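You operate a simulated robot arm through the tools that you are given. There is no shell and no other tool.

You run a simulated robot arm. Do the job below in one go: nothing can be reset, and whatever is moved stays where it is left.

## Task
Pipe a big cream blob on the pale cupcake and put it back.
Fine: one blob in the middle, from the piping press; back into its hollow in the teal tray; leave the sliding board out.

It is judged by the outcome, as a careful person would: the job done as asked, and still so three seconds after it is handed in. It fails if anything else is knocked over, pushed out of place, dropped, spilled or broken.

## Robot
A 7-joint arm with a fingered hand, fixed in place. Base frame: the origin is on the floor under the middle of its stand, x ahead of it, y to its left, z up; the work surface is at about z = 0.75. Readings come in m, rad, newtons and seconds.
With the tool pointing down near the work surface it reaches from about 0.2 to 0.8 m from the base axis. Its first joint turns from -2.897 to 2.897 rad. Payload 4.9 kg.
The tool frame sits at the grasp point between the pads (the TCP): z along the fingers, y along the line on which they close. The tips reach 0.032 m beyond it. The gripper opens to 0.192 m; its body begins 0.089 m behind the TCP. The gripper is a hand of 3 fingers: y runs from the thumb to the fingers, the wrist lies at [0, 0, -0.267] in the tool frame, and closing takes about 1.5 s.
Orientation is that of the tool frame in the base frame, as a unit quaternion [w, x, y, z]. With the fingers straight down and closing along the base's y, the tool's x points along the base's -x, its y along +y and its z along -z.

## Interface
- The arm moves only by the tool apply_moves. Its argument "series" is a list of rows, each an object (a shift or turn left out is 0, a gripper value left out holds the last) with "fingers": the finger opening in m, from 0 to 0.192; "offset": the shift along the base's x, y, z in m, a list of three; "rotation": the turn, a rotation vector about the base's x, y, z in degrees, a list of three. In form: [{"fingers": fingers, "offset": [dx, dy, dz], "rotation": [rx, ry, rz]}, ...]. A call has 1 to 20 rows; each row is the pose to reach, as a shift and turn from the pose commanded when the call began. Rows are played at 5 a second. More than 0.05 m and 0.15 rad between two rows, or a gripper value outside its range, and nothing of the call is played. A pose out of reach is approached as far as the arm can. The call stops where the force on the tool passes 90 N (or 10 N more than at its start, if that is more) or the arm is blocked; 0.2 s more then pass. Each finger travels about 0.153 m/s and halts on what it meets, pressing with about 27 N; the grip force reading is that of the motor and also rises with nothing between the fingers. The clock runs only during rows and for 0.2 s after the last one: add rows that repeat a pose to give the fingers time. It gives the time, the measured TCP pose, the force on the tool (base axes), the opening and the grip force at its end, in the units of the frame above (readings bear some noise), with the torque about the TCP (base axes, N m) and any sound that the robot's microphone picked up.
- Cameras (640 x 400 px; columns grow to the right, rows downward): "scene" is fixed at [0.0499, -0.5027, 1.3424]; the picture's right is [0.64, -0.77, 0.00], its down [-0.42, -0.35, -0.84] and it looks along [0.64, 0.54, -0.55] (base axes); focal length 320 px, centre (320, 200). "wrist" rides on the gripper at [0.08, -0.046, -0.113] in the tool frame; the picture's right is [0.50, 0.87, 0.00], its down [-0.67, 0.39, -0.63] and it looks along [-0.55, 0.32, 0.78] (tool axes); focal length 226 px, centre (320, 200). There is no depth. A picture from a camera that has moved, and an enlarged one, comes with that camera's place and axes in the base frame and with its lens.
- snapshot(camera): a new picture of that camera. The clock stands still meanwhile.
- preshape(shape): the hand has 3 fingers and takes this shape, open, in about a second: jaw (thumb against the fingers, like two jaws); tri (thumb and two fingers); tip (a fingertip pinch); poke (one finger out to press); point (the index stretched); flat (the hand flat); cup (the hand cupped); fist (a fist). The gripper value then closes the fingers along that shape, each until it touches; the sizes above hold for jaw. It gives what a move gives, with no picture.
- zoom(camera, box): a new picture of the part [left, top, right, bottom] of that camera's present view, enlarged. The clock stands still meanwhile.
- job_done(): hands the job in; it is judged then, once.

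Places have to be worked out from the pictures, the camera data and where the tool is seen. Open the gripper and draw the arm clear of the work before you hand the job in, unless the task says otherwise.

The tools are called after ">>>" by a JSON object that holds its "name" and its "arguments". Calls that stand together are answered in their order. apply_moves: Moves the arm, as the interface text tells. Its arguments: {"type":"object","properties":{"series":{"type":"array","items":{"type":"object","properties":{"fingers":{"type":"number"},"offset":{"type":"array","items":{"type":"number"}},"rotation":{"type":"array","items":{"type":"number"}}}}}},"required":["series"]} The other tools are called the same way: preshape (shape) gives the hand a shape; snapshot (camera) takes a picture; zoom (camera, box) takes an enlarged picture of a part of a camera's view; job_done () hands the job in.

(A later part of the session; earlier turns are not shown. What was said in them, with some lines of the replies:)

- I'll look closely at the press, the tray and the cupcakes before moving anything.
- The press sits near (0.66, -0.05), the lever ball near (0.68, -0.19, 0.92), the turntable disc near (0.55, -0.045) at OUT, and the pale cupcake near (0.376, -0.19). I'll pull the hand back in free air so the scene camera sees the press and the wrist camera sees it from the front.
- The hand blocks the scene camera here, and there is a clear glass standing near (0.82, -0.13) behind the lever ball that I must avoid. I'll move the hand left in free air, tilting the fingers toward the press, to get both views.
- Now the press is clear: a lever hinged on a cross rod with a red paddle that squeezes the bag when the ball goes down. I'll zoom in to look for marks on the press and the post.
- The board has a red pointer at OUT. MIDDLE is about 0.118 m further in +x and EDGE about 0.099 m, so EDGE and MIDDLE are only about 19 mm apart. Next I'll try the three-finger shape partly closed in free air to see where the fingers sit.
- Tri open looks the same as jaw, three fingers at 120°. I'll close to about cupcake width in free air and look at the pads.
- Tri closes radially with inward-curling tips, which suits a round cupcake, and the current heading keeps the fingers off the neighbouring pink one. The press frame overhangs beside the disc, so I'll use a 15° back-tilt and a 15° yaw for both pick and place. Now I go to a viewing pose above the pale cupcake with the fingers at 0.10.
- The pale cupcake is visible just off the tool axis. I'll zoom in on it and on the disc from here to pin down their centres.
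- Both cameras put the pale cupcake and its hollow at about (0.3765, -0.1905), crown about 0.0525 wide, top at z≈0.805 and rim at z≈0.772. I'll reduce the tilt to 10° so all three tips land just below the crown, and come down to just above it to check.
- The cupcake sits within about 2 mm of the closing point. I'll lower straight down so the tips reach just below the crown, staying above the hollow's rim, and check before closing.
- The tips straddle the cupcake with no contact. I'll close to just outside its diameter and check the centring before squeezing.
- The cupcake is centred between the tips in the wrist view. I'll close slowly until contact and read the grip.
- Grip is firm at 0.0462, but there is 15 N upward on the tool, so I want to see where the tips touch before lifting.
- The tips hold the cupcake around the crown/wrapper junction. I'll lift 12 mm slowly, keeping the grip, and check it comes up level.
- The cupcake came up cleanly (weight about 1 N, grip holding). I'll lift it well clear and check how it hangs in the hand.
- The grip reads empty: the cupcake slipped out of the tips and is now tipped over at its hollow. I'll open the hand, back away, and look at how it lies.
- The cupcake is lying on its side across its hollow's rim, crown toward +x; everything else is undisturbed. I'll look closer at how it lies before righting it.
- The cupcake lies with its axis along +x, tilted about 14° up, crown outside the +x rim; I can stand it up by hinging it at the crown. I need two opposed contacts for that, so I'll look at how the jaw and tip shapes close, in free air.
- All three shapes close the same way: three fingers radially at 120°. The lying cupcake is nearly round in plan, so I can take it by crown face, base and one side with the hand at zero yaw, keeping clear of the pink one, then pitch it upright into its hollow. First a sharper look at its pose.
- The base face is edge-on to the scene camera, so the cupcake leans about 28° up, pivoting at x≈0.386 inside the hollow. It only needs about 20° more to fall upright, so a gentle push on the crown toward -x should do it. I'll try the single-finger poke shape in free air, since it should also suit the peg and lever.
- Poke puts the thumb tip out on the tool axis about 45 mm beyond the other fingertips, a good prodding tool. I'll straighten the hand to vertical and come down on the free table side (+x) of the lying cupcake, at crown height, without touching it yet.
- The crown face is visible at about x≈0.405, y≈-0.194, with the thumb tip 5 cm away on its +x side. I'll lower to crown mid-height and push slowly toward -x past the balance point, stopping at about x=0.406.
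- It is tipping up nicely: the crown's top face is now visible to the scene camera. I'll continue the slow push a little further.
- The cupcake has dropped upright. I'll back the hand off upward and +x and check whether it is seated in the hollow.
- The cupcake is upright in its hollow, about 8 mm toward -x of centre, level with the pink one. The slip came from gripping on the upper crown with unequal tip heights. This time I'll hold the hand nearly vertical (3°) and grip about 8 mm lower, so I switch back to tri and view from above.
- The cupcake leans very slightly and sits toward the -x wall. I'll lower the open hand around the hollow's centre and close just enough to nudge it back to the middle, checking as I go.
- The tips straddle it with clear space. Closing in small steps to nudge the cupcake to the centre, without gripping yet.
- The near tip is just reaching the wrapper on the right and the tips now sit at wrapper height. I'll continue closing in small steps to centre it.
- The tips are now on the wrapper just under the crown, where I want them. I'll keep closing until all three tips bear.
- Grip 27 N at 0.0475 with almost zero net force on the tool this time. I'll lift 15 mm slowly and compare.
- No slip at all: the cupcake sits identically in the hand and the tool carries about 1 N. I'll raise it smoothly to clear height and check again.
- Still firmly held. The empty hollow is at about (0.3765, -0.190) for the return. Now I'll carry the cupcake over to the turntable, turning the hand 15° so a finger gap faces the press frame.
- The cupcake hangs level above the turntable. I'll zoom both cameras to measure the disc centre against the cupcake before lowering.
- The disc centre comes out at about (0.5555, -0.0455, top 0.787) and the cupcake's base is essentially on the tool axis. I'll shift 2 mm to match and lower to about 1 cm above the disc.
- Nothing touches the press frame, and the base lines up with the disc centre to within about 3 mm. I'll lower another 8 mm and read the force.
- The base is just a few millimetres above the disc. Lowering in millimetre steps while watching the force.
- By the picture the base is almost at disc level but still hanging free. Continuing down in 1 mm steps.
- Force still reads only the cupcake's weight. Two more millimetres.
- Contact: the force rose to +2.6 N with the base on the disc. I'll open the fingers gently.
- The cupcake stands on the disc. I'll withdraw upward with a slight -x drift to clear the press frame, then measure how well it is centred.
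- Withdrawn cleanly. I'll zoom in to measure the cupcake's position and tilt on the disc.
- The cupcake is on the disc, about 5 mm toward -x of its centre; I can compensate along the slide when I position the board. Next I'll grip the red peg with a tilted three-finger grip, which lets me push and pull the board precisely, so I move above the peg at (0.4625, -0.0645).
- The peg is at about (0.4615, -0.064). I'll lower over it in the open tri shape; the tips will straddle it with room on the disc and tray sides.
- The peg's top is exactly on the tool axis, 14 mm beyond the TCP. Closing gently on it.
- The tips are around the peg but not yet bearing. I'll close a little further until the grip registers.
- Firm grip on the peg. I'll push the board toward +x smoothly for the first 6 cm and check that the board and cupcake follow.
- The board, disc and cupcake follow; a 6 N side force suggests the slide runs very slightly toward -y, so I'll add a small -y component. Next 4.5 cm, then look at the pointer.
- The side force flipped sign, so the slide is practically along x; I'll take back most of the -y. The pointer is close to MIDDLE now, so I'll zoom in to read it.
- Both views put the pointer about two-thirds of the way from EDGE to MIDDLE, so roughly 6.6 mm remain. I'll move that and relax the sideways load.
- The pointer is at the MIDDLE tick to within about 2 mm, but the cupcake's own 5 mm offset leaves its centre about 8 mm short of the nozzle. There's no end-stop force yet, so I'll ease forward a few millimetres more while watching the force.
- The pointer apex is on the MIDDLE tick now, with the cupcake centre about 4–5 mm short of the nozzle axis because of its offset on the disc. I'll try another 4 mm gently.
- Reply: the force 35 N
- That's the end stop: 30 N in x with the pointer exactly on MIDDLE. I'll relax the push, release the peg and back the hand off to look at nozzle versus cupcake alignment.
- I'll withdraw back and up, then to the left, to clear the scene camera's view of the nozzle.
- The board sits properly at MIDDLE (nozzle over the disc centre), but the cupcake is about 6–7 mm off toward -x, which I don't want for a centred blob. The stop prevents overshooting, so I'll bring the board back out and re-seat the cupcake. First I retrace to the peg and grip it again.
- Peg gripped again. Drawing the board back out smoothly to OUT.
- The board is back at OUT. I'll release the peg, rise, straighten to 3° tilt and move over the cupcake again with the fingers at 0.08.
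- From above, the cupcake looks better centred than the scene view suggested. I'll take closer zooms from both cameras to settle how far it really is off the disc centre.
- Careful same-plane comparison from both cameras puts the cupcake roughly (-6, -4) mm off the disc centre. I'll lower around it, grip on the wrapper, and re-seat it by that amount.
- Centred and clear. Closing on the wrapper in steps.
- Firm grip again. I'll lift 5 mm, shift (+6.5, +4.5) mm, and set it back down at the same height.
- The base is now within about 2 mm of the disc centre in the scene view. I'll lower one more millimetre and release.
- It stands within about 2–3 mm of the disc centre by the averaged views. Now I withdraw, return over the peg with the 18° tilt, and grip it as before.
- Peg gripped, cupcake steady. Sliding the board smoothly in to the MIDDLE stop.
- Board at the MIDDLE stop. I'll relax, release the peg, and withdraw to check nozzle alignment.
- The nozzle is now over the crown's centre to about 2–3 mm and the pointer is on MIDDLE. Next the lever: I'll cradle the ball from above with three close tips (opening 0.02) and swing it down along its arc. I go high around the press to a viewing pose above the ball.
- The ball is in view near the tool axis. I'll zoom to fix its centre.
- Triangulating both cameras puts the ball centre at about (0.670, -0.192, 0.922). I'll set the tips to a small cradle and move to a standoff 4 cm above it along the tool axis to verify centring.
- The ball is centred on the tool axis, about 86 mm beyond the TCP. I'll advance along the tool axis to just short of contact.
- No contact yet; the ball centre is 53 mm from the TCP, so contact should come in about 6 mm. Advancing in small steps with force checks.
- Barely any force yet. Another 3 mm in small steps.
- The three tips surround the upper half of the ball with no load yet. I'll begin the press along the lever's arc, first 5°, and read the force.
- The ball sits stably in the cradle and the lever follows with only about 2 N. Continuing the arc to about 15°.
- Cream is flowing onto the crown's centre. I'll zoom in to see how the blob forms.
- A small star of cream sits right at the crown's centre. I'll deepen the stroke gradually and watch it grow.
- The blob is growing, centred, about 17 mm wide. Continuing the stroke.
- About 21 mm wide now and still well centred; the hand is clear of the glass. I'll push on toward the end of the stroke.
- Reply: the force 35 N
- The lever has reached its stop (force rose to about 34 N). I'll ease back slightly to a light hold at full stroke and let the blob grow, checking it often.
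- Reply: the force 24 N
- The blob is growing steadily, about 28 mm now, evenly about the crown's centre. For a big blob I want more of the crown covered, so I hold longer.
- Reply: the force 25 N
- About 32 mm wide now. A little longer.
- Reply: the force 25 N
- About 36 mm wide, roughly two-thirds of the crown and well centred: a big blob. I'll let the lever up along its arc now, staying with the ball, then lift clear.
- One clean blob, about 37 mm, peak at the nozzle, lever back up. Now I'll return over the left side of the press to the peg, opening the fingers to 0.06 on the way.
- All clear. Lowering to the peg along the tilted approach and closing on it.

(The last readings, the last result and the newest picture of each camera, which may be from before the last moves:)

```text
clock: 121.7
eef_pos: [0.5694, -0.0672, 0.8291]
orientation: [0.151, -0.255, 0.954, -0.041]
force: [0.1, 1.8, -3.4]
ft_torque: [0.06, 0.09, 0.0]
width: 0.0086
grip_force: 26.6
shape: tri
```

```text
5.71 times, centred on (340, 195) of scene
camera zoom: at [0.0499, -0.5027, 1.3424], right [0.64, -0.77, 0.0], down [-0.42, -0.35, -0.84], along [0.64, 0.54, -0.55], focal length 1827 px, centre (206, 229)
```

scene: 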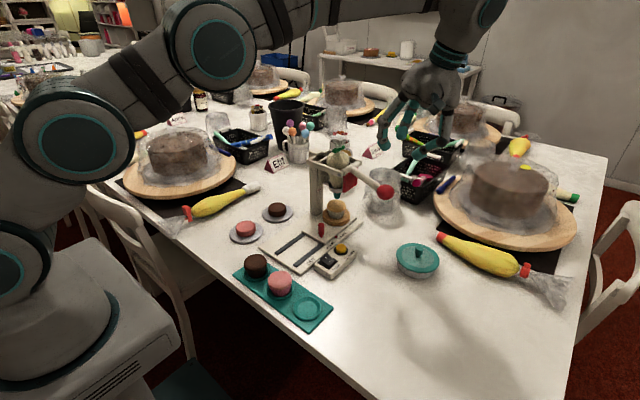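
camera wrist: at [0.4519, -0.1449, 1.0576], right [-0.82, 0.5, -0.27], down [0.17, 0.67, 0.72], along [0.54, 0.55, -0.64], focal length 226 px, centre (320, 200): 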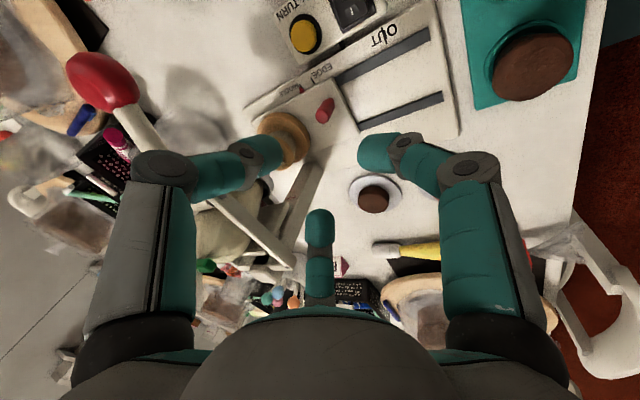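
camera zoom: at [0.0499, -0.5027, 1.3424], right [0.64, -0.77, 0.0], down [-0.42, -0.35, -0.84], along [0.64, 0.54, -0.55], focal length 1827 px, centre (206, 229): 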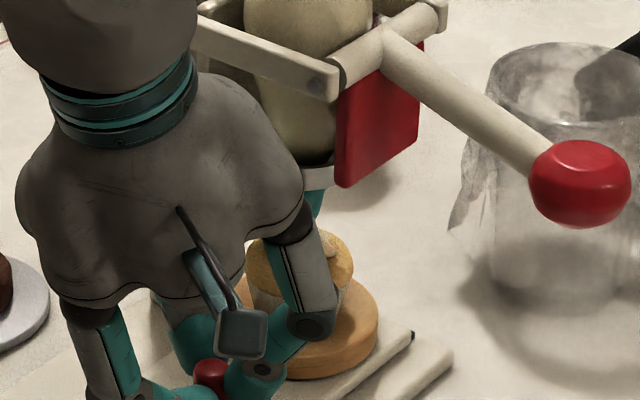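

Peg gripped. I'll draw the board out slowly for the first 3 cm so the cream leaves the nozzle gently, then check.

>>> {"name": "apply_moves", "arguments": {"series": [{"offset": [-0.001, 0, 0]}, {"offset": [-0.003, 0, 0]}, {"offset": [-0.006, 0, 0]}, {"offset": [-0.01, 0, 0]}, {"offset": [-0.014, 0, 0]}, {"offset": [-0.019, 0, 0]}, {"offset": [-0.024, 0, 0]}, {"offset": [-0.028, 0, 0]}, {"offset": [-0.03, 0, 0]}]}}

>>> {"name": "zoom", "arguments": {"camera": "scene", "box": [290, 170, 370, 230]}}

>>> {"name": "snapshot", "arguments": {"camera": "wrist"}}

```text
clock: 123.7
eef_pos: [0.5411, -0.0658, 0.8293]
orientation: [0.152, -0.255, 0.954, -0.04]
force: [0.4, -7.6, -10.1]
ft_torque: [-0.13, 0.16, -0.14]
width: 0.0085
grip_force: 26.7
shape: tri
```

```text
6.67 times, centred on (330, 200) of scene
camera zoom: at [0.0499, -0.5027, 1.3424], right [0.64, -0.77, 0.0], down [-0.42, -0.35, -0.84], along [0.64, 0.54, -0.55], focal length 2131 px, centre (253, 200)
```

zoom: 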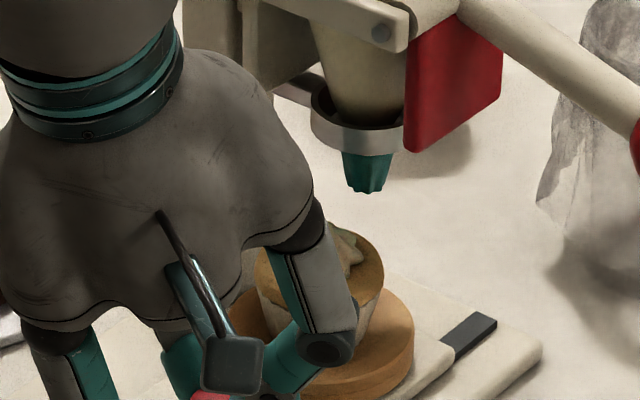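

```text
taken
camera wrist: at [0.4623, -0.1452, 0.9218], right [-0.82, 0.5, -0.27], down [0.17, 0.67, 0.72], along [0.54, 0.55, -0.64], focal length 226 px, centre (320, 200)
```

wrist: 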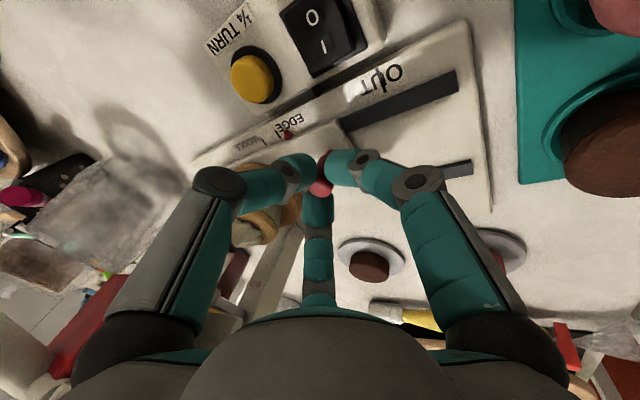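

The cream came away cleanly with the cupcake. Continuing out to OUT.

>>> {"name": "apply_moves", "arguments": {"series": [{"offset": [-0.002, -0.0006, 0]}, {"offset": [-0.006, -0.0008, 0]}, {"offset": [-0.012, -0.0008, 0]}, {"offset": [-0.019, -0.0006, 0]}, {"offset": [-0.027, -0.0004, 0]}, {"offset": [-0.035, -0.0002, 0]}, {"offset": [-0.043, 0, 0]}, {"offset": [-0.051, 0.0003, 0]}, {"offset": [-0.059, 0.0004, 0]}, {"offset": [-0.067, 0.0005, 0]}, {"offset": [-0.075, 0.0005, 0]}, {"offset": [-0.081, 0.0005, 0]}, {"offset": [-0.085, 0.0005, 0]}, {"offset": [-0.0865, 0.0005, 0]}, {"offset": [-0.0865, 0.0005, 0]}]}}

>>> {"name": "zoom", "arguments": {"camera": "scene", "box": [270, 190, 366, 270]}}

>>> {"name": "zoom", "arguments": {"camera": "wrist", "box": [220, 60, 420, 220]}}

```text
clock: 126.9
eef_pos: [0.454, -0.065, 0.8303]
orientation: [0.151, -0.256, 0.954, -0.039]
force: [11.3, -5.8, -29.8]
ft_torque: [-0.16, 0.13, -0.11]
width: 0.008
grip_force: 27.0
shape: tri
```

```text
5.00 times, centred on (318, 230) of scene
camera zoom: at [0.0499, -0.5027, 1.3424], right [0.64, -0.77, 0.0], down [-0.42, -0.35, -0.84], along [0.64, 0.54, -0.55], focal length 1598 px, centre (330, 50)
```

zoom: 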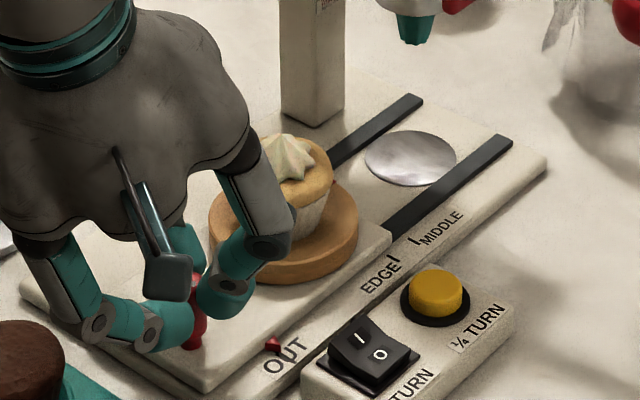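

```text
2.50 times, centred on (320, 140) of wrist
camera zoom: at [0.3765, -0.1449, 0.9228], right [-0.82, 0.5, -0.27], down [0.17, 0.67, 0.72], along [0.54, 0.55, -0.64], focal length 565 px, centre (320, 350)
```

zoom: 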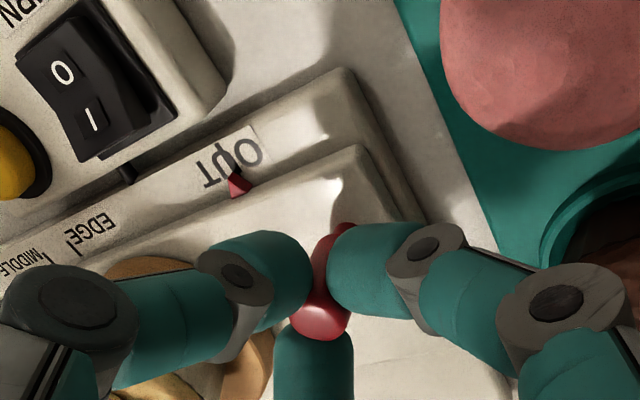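

Board at its OUT stop with the pointer on OUT, blob intact. I'll release the peg and move over the cupcake, high enough to clear the cream, with the hand at 3° tilt again.

>>> {"name": "apply_moves", "arguments": {"series": [{"offset": [0.001, 0, 0], "fingers": 0.012}, {"offset": [0.001, 0, 0], "fingers": 0.025}, {"offset": [0.001, 0, 0], "fingers": 0.045}, {"offset": [0.001, 0, 0], "fingers": 0.06}, {"offset": [0.001, 0, 0], "fingers": 0.06}, {"offset": [-0.008, 0, 0.025]}, {"offset": [-0.016, 0, 0.055]}, {"offset": [-0.02, 0, 0.085]}, {"offset": [-0.005, 0.004, 0.105], "rotation": [0, 2.5, 0], "fingers": 0.08}, {"offset": [0.025, 0.009, 0.112], "rotation": [0, 5, 0]}, {"offset": [0.055, 0.014, 0.112], "rotation": [0, 8, 0]}, {"offset": [0.078, 0.018, 0.107], "rotation": [0, 11, 0]}, {"offset": [0.09, 0.0204, 0.097], "rotation": [0, 13.5, 0]}, {"offset": [0.0923, 0.0204, 0.087], "rotation": [0, 15, 0]}, {"offset": [0.0923, 0.0204, 0.087], "rotation": [0, 15, 0]}]}}

>>> {"name": "zoom", "arguments": {"camera": "wrist", "box": [220, 60, 420, 220]}}

>>> {"name": "zoom", "arguments": {"camera": "scene", "box": [275, 165, 371, 245]}}

```text
clock: 130.1
eef_pos: [0.547, -0.0453, 0.9171]
orientation: [0.025, -0.258, 0.966, -0.006]
force: [1.3, 0.0, -0.4]
ft_torque: [0.02, 0.01, 0.04]
width: 0.0798
grip_force: 0.1
shape: tri
```

```text
2.50 times, centred on (320, 140) of wrist
camera zoom: at [0.4954, -0.1248, 1.0261], right [-0.86, 0.5, -0.05], down [0.35, 0.67, 0.65], along [0.36, 0.55, -0.76], focal length 565 px, centre (320, 350)
```

zoom: 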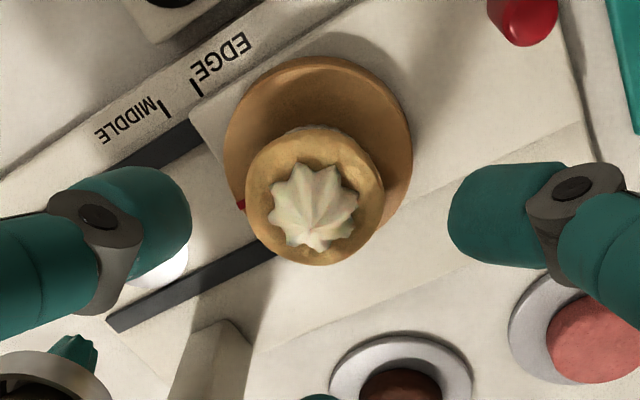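

```text
5.00 times, centred on (323, 205) of scene
camera zoom: at [0.0499, -0.5027, 1.3424], right [0.64, -0.77, 0.0], down [-0.42, -0.35, -0.84], along [0.64, 0.54, -0.55], focal length 1598 px, centre (305, 175)
```

zoom: 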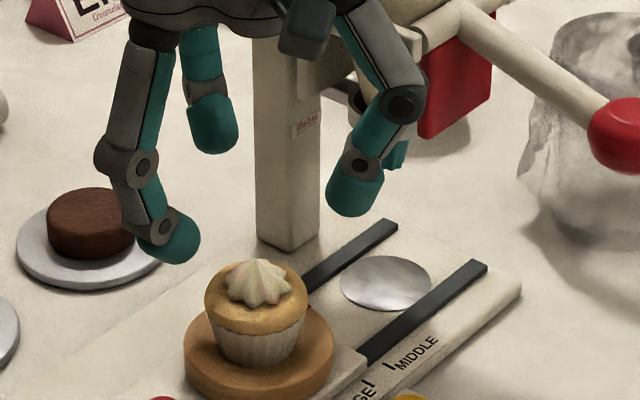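

The blob is dead centre on the crown. I'll lower around the cupcake, keeping the tips on the wrapper and clear of the cream.

>>> {"name": "apply_moves", "arguments": {"series": [{"offset": [0.003, 0.0003, -0.015]}, {"offset": [0.006, 0.0006, -0.03]}, {"offset": [0.007, 0.0006, -0.045]}, {"offset": [0.007, 0.0006, -0.06]}, {"offset": [0.007, 0.0006, -0.073]}, {"offset": [0.007, 0.0006, -0.0821]}, {"offset": [0.007, 0.0006, -0.0821]}]}}

>>> {"name": "zoom", "arguments": {"camera": "wrist", "box": [200, 90, 440, 240]}}

>>> {"name": "zoom", "arguments": {"camera": "scene", "box": [285, 195, 349, 245]}}

```text
clock: 131.7
eef_pos: [0.5541, -0.0453, 0.8356]
orientation: [0.026, -0.258, 0.966, -0.006]
force: [-0.2, 0.2, 0.1]
ft_torque: [-0.04, 0.02, 0.0]
width: 0.0799
grip_force: 0.0
shape: tri
```

```text
2.67 times, centred on (320, 165) of wrist
camera zoom: at [0.5025, -0.1243, 0.9449], right [-0.86, 0.5, -0.05], down [0.35, 0.67, 0.65], along [0.36, 0.55, -0.76], focal length 603 px, centre (320, 293)
```

zoom: 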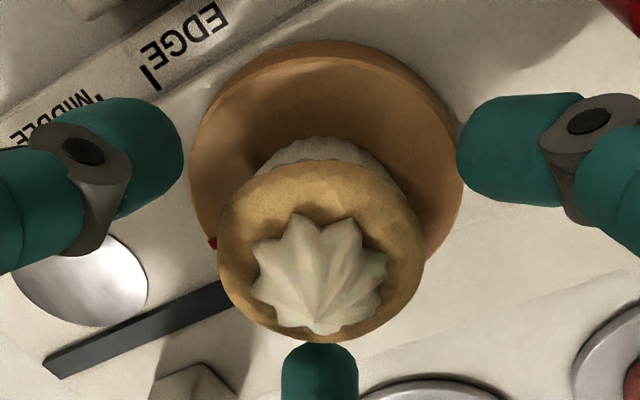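

```text
8.00 times, centred on (317, 220) of scene
camera zoom: at [0.0499, -0.5027, 1.3424], right [0.64, -0.77, 0.0], down [-0.42, -0.35, -0.84], along [0.64, 0.54, -0.55], focal length 2558 px, centre (344, 40)
```

zoom: 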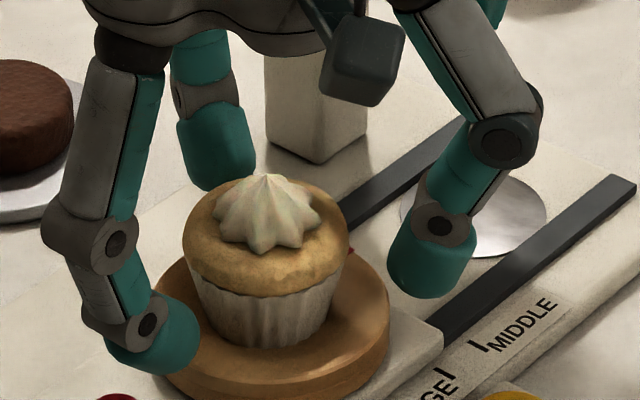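

Well centred, cream untouched. Closing on the wrapper in steps.

>>> {"name": "apply_moves", "arguments": {"series": [{"fingers": 0.068}, {"fingers": 0.06}, {"fingers": 0.055}, {"fingers": 0.051}, {"fingers": 0.048}, {"fingers": 0.045}, {"fingers": 0.042}, {"fingers": 0.04}, {"fingers": 0.04}]}}

>>> {"name": "zoom", "arguments": {"camera": "wrist", "box": [200, 90, 440, 240]}}

>>> {"name": "zoom", "arguments": {"camera": "scene", "box": [285, 195, 349, 245]}}

```text
clock: 133.7
eef_pos: [0.5537, -0.0448, 0.8359]
orientation: [0.026, -0.258, 0.966, -0.006]
force: [0.1, 0.2, 0.0]
ft_torque: [-0.01, 0.01, 0.01]
width: 0.0492
grip_force: 26.7
shape: tri
```

```text
2.67 times, centred on (320, 165) of wrist
camera zoom: at [0.5024, -0.1244, 0.945], right [-0.86, 0.5, -0.05], down [0.35, 0.67, 0.65], along [0.36, 0.55, -0.76], focal length 603 px, centre (320, 293)
```

zoom: 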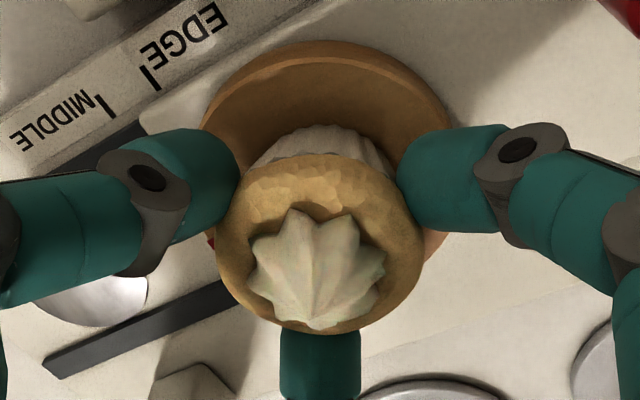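

```text
8.00 times, centred on (317, 220) of scene
camera zoom: at [0.0499, -0.5027, 1.3424], right [0.64, -0.77, 0.0], down [-0.42, -0.35, -0.84], along [0.64, 0.54, -0.55], focal length 2558 px, centre (344, 40)
```

zoom: 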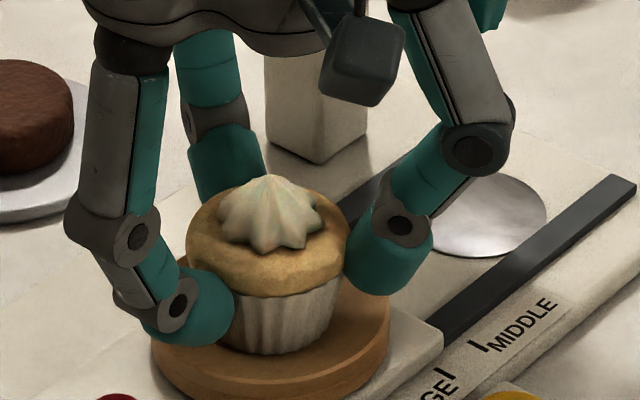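

Grip is firm with zero net force. I'll lift just 8 mm over the disc and confirm there is no slip before carrying it.

>>> {"name": "apply_moves", "arguments": {"series": [{"offset": [0, 0, 0.002]}, {"offset": [0, 0, 0.004]}, {"offset": [0, 0, 0.006]}, {"offset": [0, 0, 0.008]}, {"offset": [0, 0, 0.008]}, {"offset": [0, 0, 0.008]}, {"offset": [0, 0, 0.008]}]}}

>>> {"name": "zoom", "arguments": {"camera": "wrist", "box": [200, 90, 440, 240]}}

>>> {"name": "zoom", "arguments": {"camera": "scene", "box": [285, 195, 349, 245]}}

```text
clock: 135.3
eef_pos: [0.5544, -0.0455, 0.8423]
orientation: [0.026, -0.258, 0.966, -0.006]
force: [-0.6, 0.4, 0.5]
ft_torque: [-0.01, -0.02, 0.01]
width: 0.049
grip_force: 27.3
shape: tri
```

```text
2.67 times, centred on (320, 165) of wrist
camera zoom: at [0.5024, -0.1247, 0.9528], right [-0.86, 0.5, -0.05], down [0.35, 0.67, 0.65], along [0.36, 0.55, -0.76], focal length 603 px, centre (320, 293)
```

zoom: 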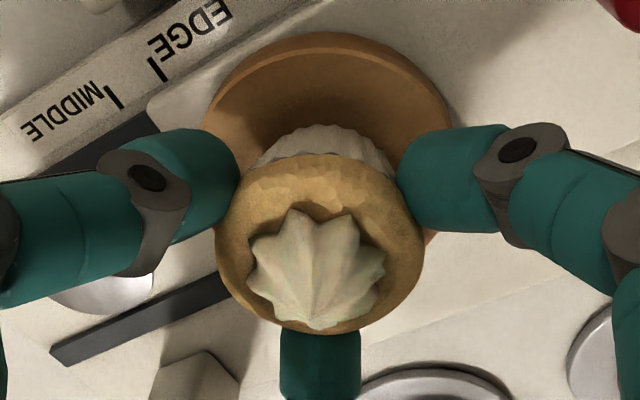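

```text
8.00 times, centred on (317, 220) of scene
camera zoom: at [0.0499, -0.5027, 1.3424], right [0.64, -0.77, 0.0], down [-0.42, -0.35, -0.84], along [0.64, 0.54, -0.55], focal length 2558 px, centre (344, 40)
```

zoom: 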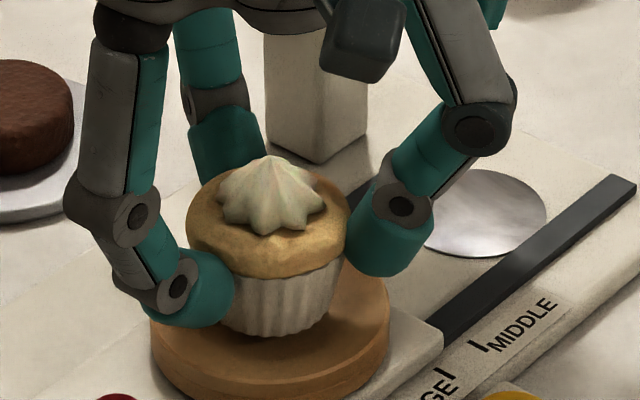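

No slip, upright, cream untouched. I'll carry it smoothly up, away from the press, and over to its hollow, turning the hand back 15° on the way.

>>> {"name": "apply_moves", "arguments": {"series": [{"offset": [-0.002, 0, 0.01]}, {"offset": [-0.006, 0, 0.026]}, {"offset": [-0.013, -0.002, 0.044]}, {"offset": [-0.025, -0.008, 0.062]}, {"offset": [-0.042, -0.022, 0.077], "rotation": [0, 0, -2]}, {"offset": [-0.063, -0.04, 0.086], "rotation": [0, 0, -4]}, {"offset": [-0.087, -0.062, 0.088], "rotation": [0, 0, -6]}, {"offset": [-0.111, -0.085, 0.088], "rotation": [0, 0, -8]}, {"offset": [-0.134, -0.107, 0.088], "rotation": [0, 0, -10]}, {"offset": [-0.153, -0.125, 0.088], "rotation": [0, 0, -12]}, {"offset": [-0.167, -0.137, 0.087], "rotation": [0, 0, -14]}, {"offset": [-0.174, -0.1425, 0.086], "rotation": [0, 0, -15]}, {"offset": [-0.1757, -0.1441, 0.086], "rotation": [0, 0, -15]}, {"offset": [-0.1757, -0.1441, 0.086], "rotation": [0, 0, -15]}]}}

>>> {"name": "snapshot", "arguments": {"camera": "wrist"}}

>>> {"name": "zoom", "arguments": {"camera": "scene", "box": [230, 190, 390, 320]}}

```text
clock: 138.3
eef_pos: [0.3768, -0.1895, 0.9308]
orientation: [0.024, -0.13, 0.991, -0.01]
force: [0.7, -0.4, -1.1]
ft_torque: [-0.03, -0.01, 0.0]
width: 0.0493
grip_force: 27.0
shape: tri
```

```text
taken
camera wrist: at [0.3071, -0.2522, 1.0388], right [-0.71, 0.71, -0.05], down [0.52, 0.56, 0.65], along [0.49, 0.44, -0.76], focal length 226 px, centre (320, 200)
```

wrist: 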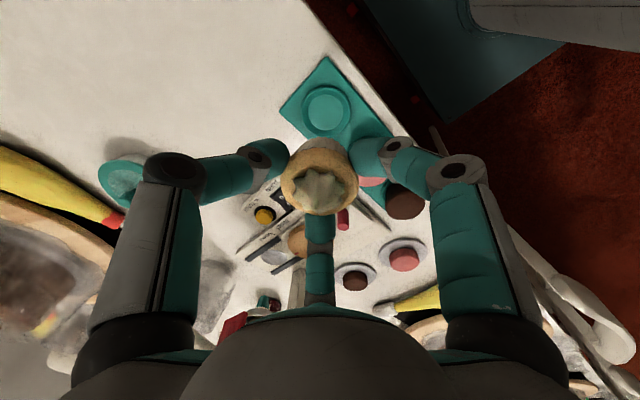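

```text
3.08 times, centred on (310, 255) of scene
camera zoom: at [0.0499, -0.5027, 1.3424], right [0.64, -0.77, 0.0], down [-0.42, -0.35, -0.84], along [0.64, 0.54, -0.55], focal length 984 px, centre (351, 31)
```

zoom: 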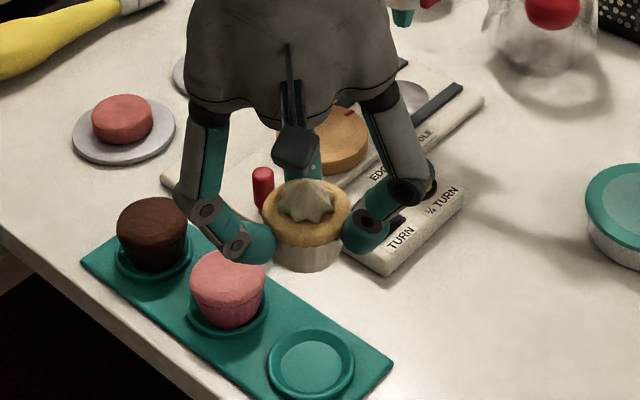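

Holding steady over the tray. I'll zoom to line up the cupcake with the empty hollow.

>>> {"name": "zoom", "arguments": {"camera": "wrist", "box": [250, 70, 410, 230]}}

>>> {"name": "zoom", "arguments": {"camera": "scene", "box": [270, 230, 350, 320]}}

```text
2.50 times, centred on (330, 150) of wrist
camera zoom: at [0.3071, -0.2522, 1.0388], right [-0.71, 0.71, -0.05], down [0.52, 0.56, 0.65], along [0.49, 0.44, -0.76], focal length 565 px, centre (295, 325)
```

zoom: 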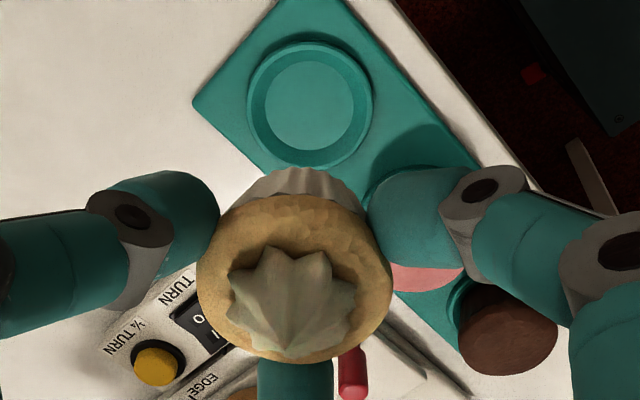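

```text
4.44 times, centred on (310, 275) of scene
camera zoom: at [0.0499, -0.5027, 1.3424], right [0.64, -0.77, 0.0], down [-0.42, -0.35, -0.84], along [0.64, 0.54, -0.55], focal length 1421 px, centre (364, -133)
```

zoom: 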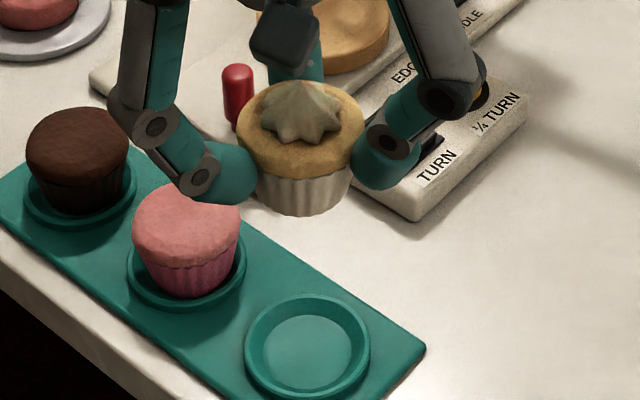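

Both views agree the cupcake will land within about 2 mm of the hollow's centre. Lowering smoothly to just above the tray.

>>> {"name": "apply_moves", "arguments": {"series": [{"offset": [0, 0.0005, -0.012]}, {"offset": [0, 0.0005, -0.03]}, {"offset": [0, 0.0005, -0.05]}, {"offset": [0, 0.0005, -0.07]}, {"offset": [0, 0.0005, -0.088]}, {"offset": [0, 0.0005, -0.1]}, {"offset": [0, 0.0005, -0.108]}, {"offset": [0, 0.0005, -0.108]}]}}

>>> {"name": "zoom", "arguments": {"camera": "wrist", "box": [200, 70, 440, 240]}}

>>> {"name": "zoom", "arguments": {"camera": "scene", "box": [260, 250, 356, 320]}}

```text
clock: 140.1
eef_pos: [0.3778, -0.1884, 0.8226]
orientation: [0.024, -0.13, 0.991, -0.01]
force: [-0.2, -0.1, -1.1]
ft_torque: [-0.02, -0.02, 0.04]
width: 0.0493
grip_force: 27.4
shape: tri
```

```text
2.35 times, centred on (320, 155) of wrist
camera zoom: at [0.3072, -0.2512, 0.9312], right [-0.71, 0.71, -0.05], down [0.52, 0.56, 0.65], along [0.49, 0.44, -0.76], focal length 532 px, centre (320, 306)
```

zoom: 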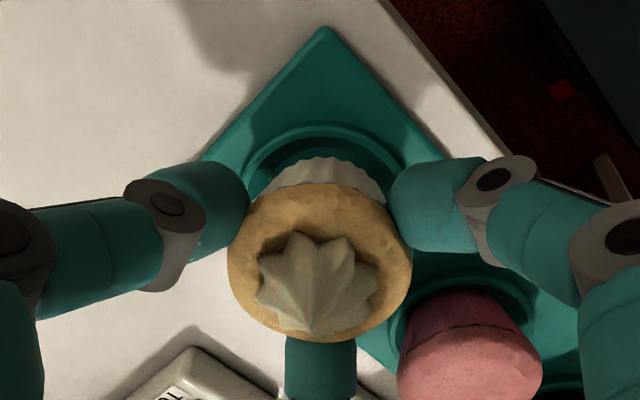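

```text
5.71 times, centred on (308, 285) of scene
camera zoom: at [0.0499, -0.5027, 1.3424], right [0.64, -0.77, 0.0], down [-0.42, -0.35, -0.84], along [0.64, 0.54, -0.55], focal length 1827 px, centre (389, -286)
```

zoom: 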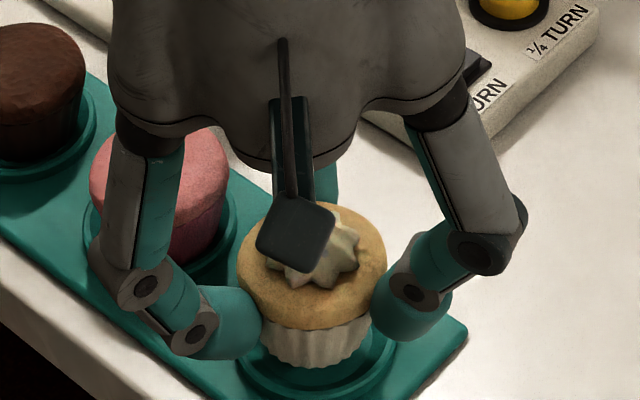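

Bottom is just above the hollow and centred on the ring. Lowering the last 13 mm slowly.

>>> {"name": "apply_moves", "arguments": {"series": [{"offset": [0, 0, -0.003]}, {"offset": [0, 0, -0.006]}, {"offset": [0, 0, -0.009]}, {"offset": [0, 0, -0.011]}, {"offset": [0, 0, -0.0125]}, {"offset": [0, 0, -0.0125]}]}}

>>> {"name": "zoom", "arguments": {"camera": "wrist", "box": [200, 70, 440, 240]}}

>>> {"name": "zoom", "arguments": {"camera": "scene", "box": [260, 250, 356, 320]}}

```text
clock: 141.5
eef_pos: [0.3784, -0.1886, 0.8089]
orientation: [0.025, -0.131, 0.991, -0.01]
force: [-0.5, 1.0, 0.4]
ft_torque: [0.02, -0.01, 0.04]
width: 0.0493
grip_force: 26.7
shape: tri
```

```text
2.35 times, centred on (320, 155) of wrist
camera zoom: at [0.3082, -0.2511, 0.9178], right [-0.71, 0.71, -0.05], down [0.51, 0.56, 0.65], along [0.49, 0.44, -0.76], focal length 532 px, centre (320, 306)
```

zoom: 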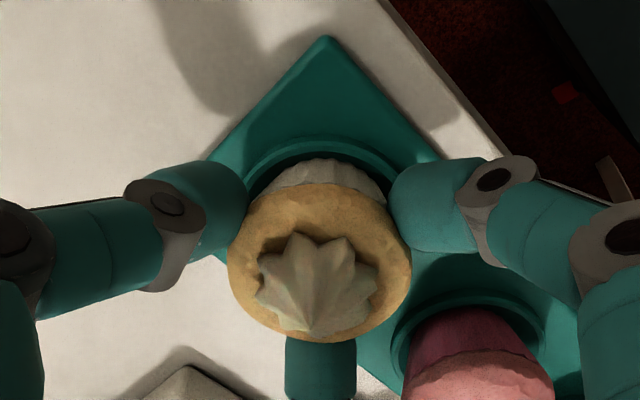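

```text
5.71 times, centred on (308, 285) of scene
camera zoom: at [0.0499, -0.5027, 1.3424], right [0.64, -0.77, 0.0], down [-0.42, -0.35, -0.84], along [0.64, 0.54, -0.55], focal length 1827 px, centre (389, -286)
```

zoom: 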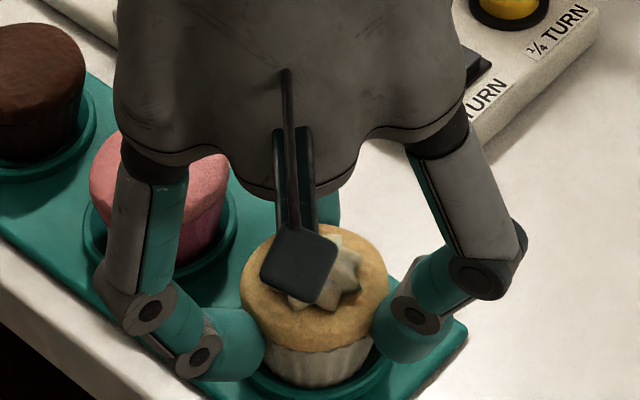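

The load has come off the tool (about +0.4 N), so it's touching down. One more millimetre to seat it, then release slowly.

>>> {"name": "apply_moves", "arguments": {"series": [{"offset": [0, 0, -0.0007]}, {"offset": [0, 0, -0.0013]}, {"offset": [0, 0, -0.0013]}]}}

>>> {"name": "zoom", "arguments": {"camera": "scene", "box": [270, 265, 350, 315]}}

```text
clock: 142.3
eef_pos: [0.3784, -0.1895, 0.8078]
orientation: [0.025, -0.132, 0.991, -0.01]
force: [0.2, 2.8, 2.7]
ft_torque: [0.02, 0.0, -0.03]
width: 0.0492
grip_force: 26.4
shape: tri
```

```text
8.00 times, centred on (310, 290) of scene
camera zoom: at [0.0499, -0.5027, 1.3424], right [0.64, -0.77, 0.0], down [-0.42, -0.35, -0.84], along [0.64, 0.54, -0.55], focal length 2558 px, centre (400, -520)
```

zoom: 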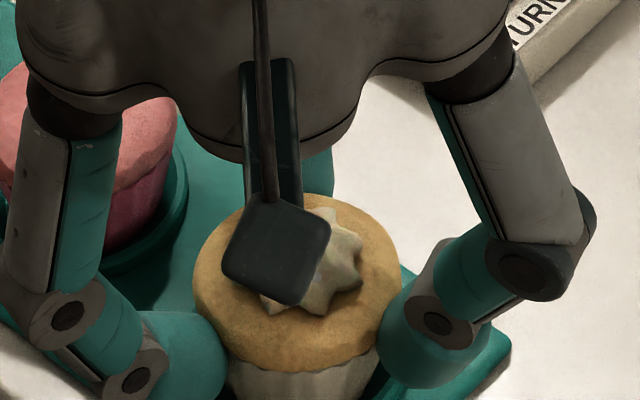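

Seated with about 3 N contact. Opening slowly.

>>> {"name": "apply_moves", "arguments": {"series": [{"fingers": 0.0485}, {"fingers": 0.05}, {"fingers": 0.052}, {"fingers": 0.055}, {"fingers": 0.06}, {"fingers": 0.068}, {"fingers": 0.078}, {"fingers": 0.078}]}}

>>> {"name": "zoom", "arguments": {"camera": "wrist", "box": [200, 70, 440, 240]}}

>>> {"name": "zoom", "arguments": {"camera": "scene", "box": [260, 250, 356, 320]}}

```text
clock: 144.1
eef_pos: [0.3779, -0.1883, 0.8079]
orientation: [0.025, -0.132, 0.991, -0.01]
force: [-0.1, 0.0, 0.2]
ft_torque: [-0.01, -0.01, -0.02]
width: 0.0775
grip_force: 0.0
shape: tri
```

```text
2.35 times, centred on (320, 155) of wrist
camera zoom: at [0.3082, -0.2514, 0.9173], right [-0.71, 0.71, -0.05], down [0.52, 0.56, 0.65], along [0.49, 0.44, -0.76], focal length 532 px, centre (320, 306)
```

zoom: 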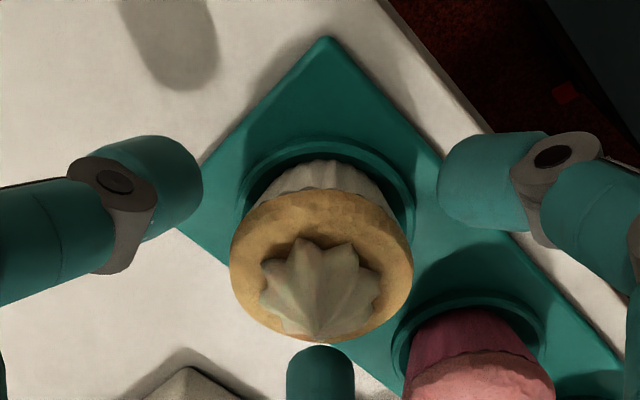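

```text
5.71 times, centred on (308, 285) of scene
camera zoom: at [0.0499, -0.5027, 1.3424], right [0.64, -0.77, 0.0], down [-0.42, -0.35, -0.84], along [0.64, 0.54, -0.55], focal length 1827 px, centre (389, -286)
```

zoom: 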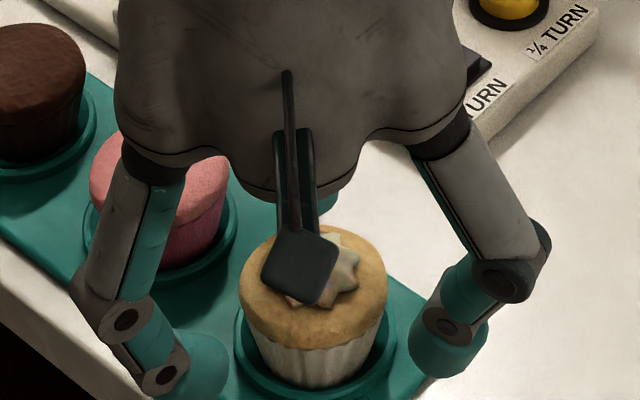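

It sits upright in its hollow. I'll raise the hand straight up and then back away to inspect everything.

>>> {"name": "apply_moves", "arguments": {"series": [{"offset": [0, 0, 0.01]}, {"offset": [0, 0, 0.025]}, {"offset": [0, 0, 0.05]}, {"offset": [0, 0, 0.08]}, {"offset": [-0.005, 0.01, 0.12]}, {"offset": [-0.02, 0.04, 0.155]}, {"offset": [-0.035, 0.08, 0.18]}, {"offset": [-0.045, 0.12, 0.2]}, {"offset": [-0.05, 0.16, 0.22]}, {"offset": [-0.05, 0.2, 0.24]}, {"offset": [-0.05, 0.2, 0.24]}]}}

>>> {"name": "snapshot", "arguments": {"camera": "scene"}}

>>> {"name": "zoom", "arguments": {"camera": "scene", "box": [230, 240, 350, 330]}}

>>> {"name": "snapshot", "arguments": {"camera": "wrist"}}

```text
clock: 146.5
eef_pos: [0.3255, 0.0113, 1.0487]
orientation: [0.025, -0.13, 0.991, -0.01]
force: [-0.7, -0.3, 0.5]
ft_torque: [0.04, 0.01, -0.02]
width: 0.0778
grip_force: 0.1
shape: tri
```

```text
taken
```

scene: 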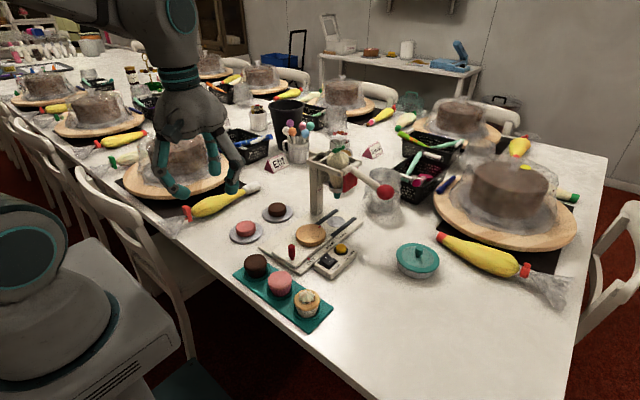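

```text
4.44 times, centred on (290, 285) of scene
camera zoom: at [0.0499, -0.5027, 1.3424], right [0.64, -0.77, 0.0], down [-0.42, -0.35, -0.84], along [0.64, 0.54, -0.55], focal length 1421 px, centre (453, -178)
```

zoom: 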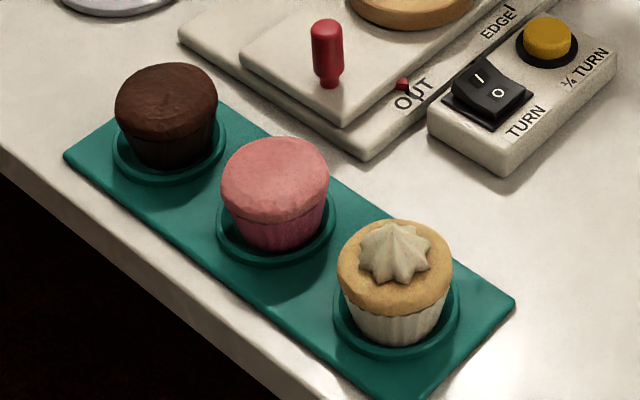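

```text
taken
camera wrist: at [0.2555, -0.0517, 1.158], right [-0.71, 0.71, -0.05], down [0.52, 0.56, 0.65], along [0.49, 0.44, -0.76], focal length 226 px, centre (320, 200)
```

wrist: 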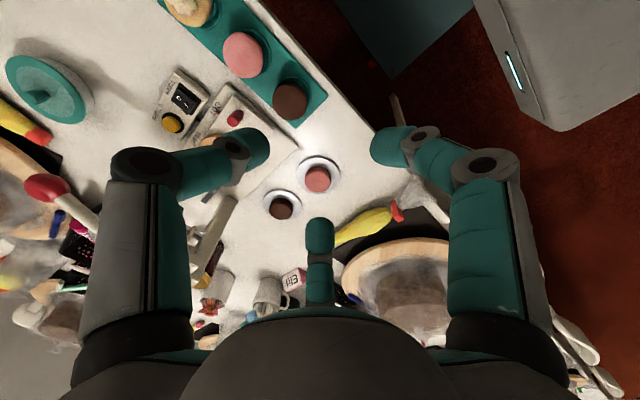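

The creamed cupcake is upright in its hollow, with the board at OUT. I'll open the hand, and do one last check of the press, board and cupcake.

>>> {"name": "apply_moves", "arguments": {"series": [{"offset": [-0.005, 0.0, 0.03], "fingers": 0.12}, {"offset": [-0.01, 0.0, 0.06], "fingers": 0.15}, {"offset": [-0.01, 0.0, 0.08], "fingers": 0.15}, {"offset": [-0.01, 0.0, 0.08], "fingers": 0.15}]}}

>>> {"name": "zoom", "arguments": {"camera": "scene", "box": [225, 130, 465, 330]}}

>>> {"name": "zoom", "arguments": {"camera": "scene", "box": [285, 280, 333, 320]}}

```text
clock: 147.5
eef_pos: [0.3171, 0.0097, 1.128]
orientation: [0.024, -0.13, 0.991, -0.01]
force: [-0.6, 0.5, -0.2]
ft_torque: [-0.01, 0.01, -0.02]
width: 0.1496
grip_force: 0.0
shape: tri
```

```text
2.00 times, centred on (345, 230) of scene
camera zoom: at [0.0499, -0.5027, 1.3424], right [0.64, -0.77, 0.0], down [-0.42, -0.35, -0.84], along [0.64, 0.54, -0.55], focal length 639 px, centre (270, 140)
```

zoom: 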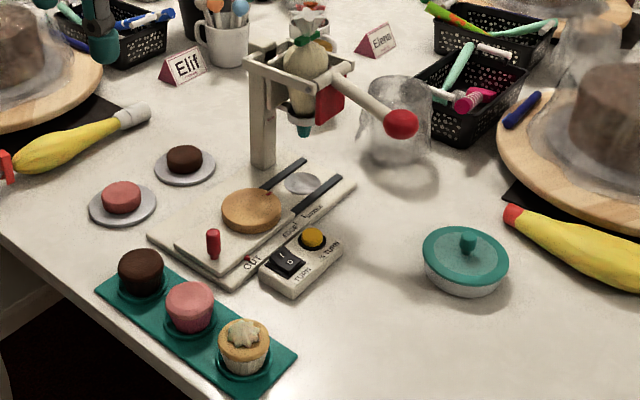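

```text
10.00 times, centred on (309, 300) of scene
camera zoom: at [0.0499, -0.5027, 1.3424], right [0.64, -0.77, 0.0], down [-0.42, -0.35, -0.84], along [0.64, 0.54, -0.55], focal length 3197 px, centre (430, -800)
```

zoom: 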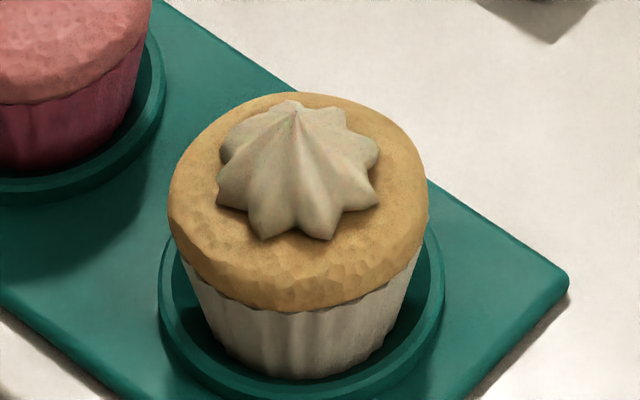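

Everything checks out: one big centred blob, cupcake seated upright in its hollow, board at OUT, lever up, switches untouched, and neighbours undisturbed. The hand is open and clear, so I'm handing the job in.

>>> {"name": "job_done", "arguments": {}}

```text
The job is handed in.
```

The pale cupcake has one big cream blob in the middle of its crown, about 37 mm wide. It is back upright in its hollow in the teal tray, and the sliding board is left at OUT.

- **First grip slipped:** The cupcake dropped a few centimetres and landed on its side across its own hollow. I tipped it upright and picked it up again with a lower grip. I saw no damage to it in the pictures.
- **Second placement:** It first sat about 7 mm off the turntable's centre, so I slid the board back out and re-seated it before piping.

The final pictures show the other cupcakes, the tray, the press and the nearby items where they started. I left the TURN switch and ¼ TURN button alone, and the lever is back up.
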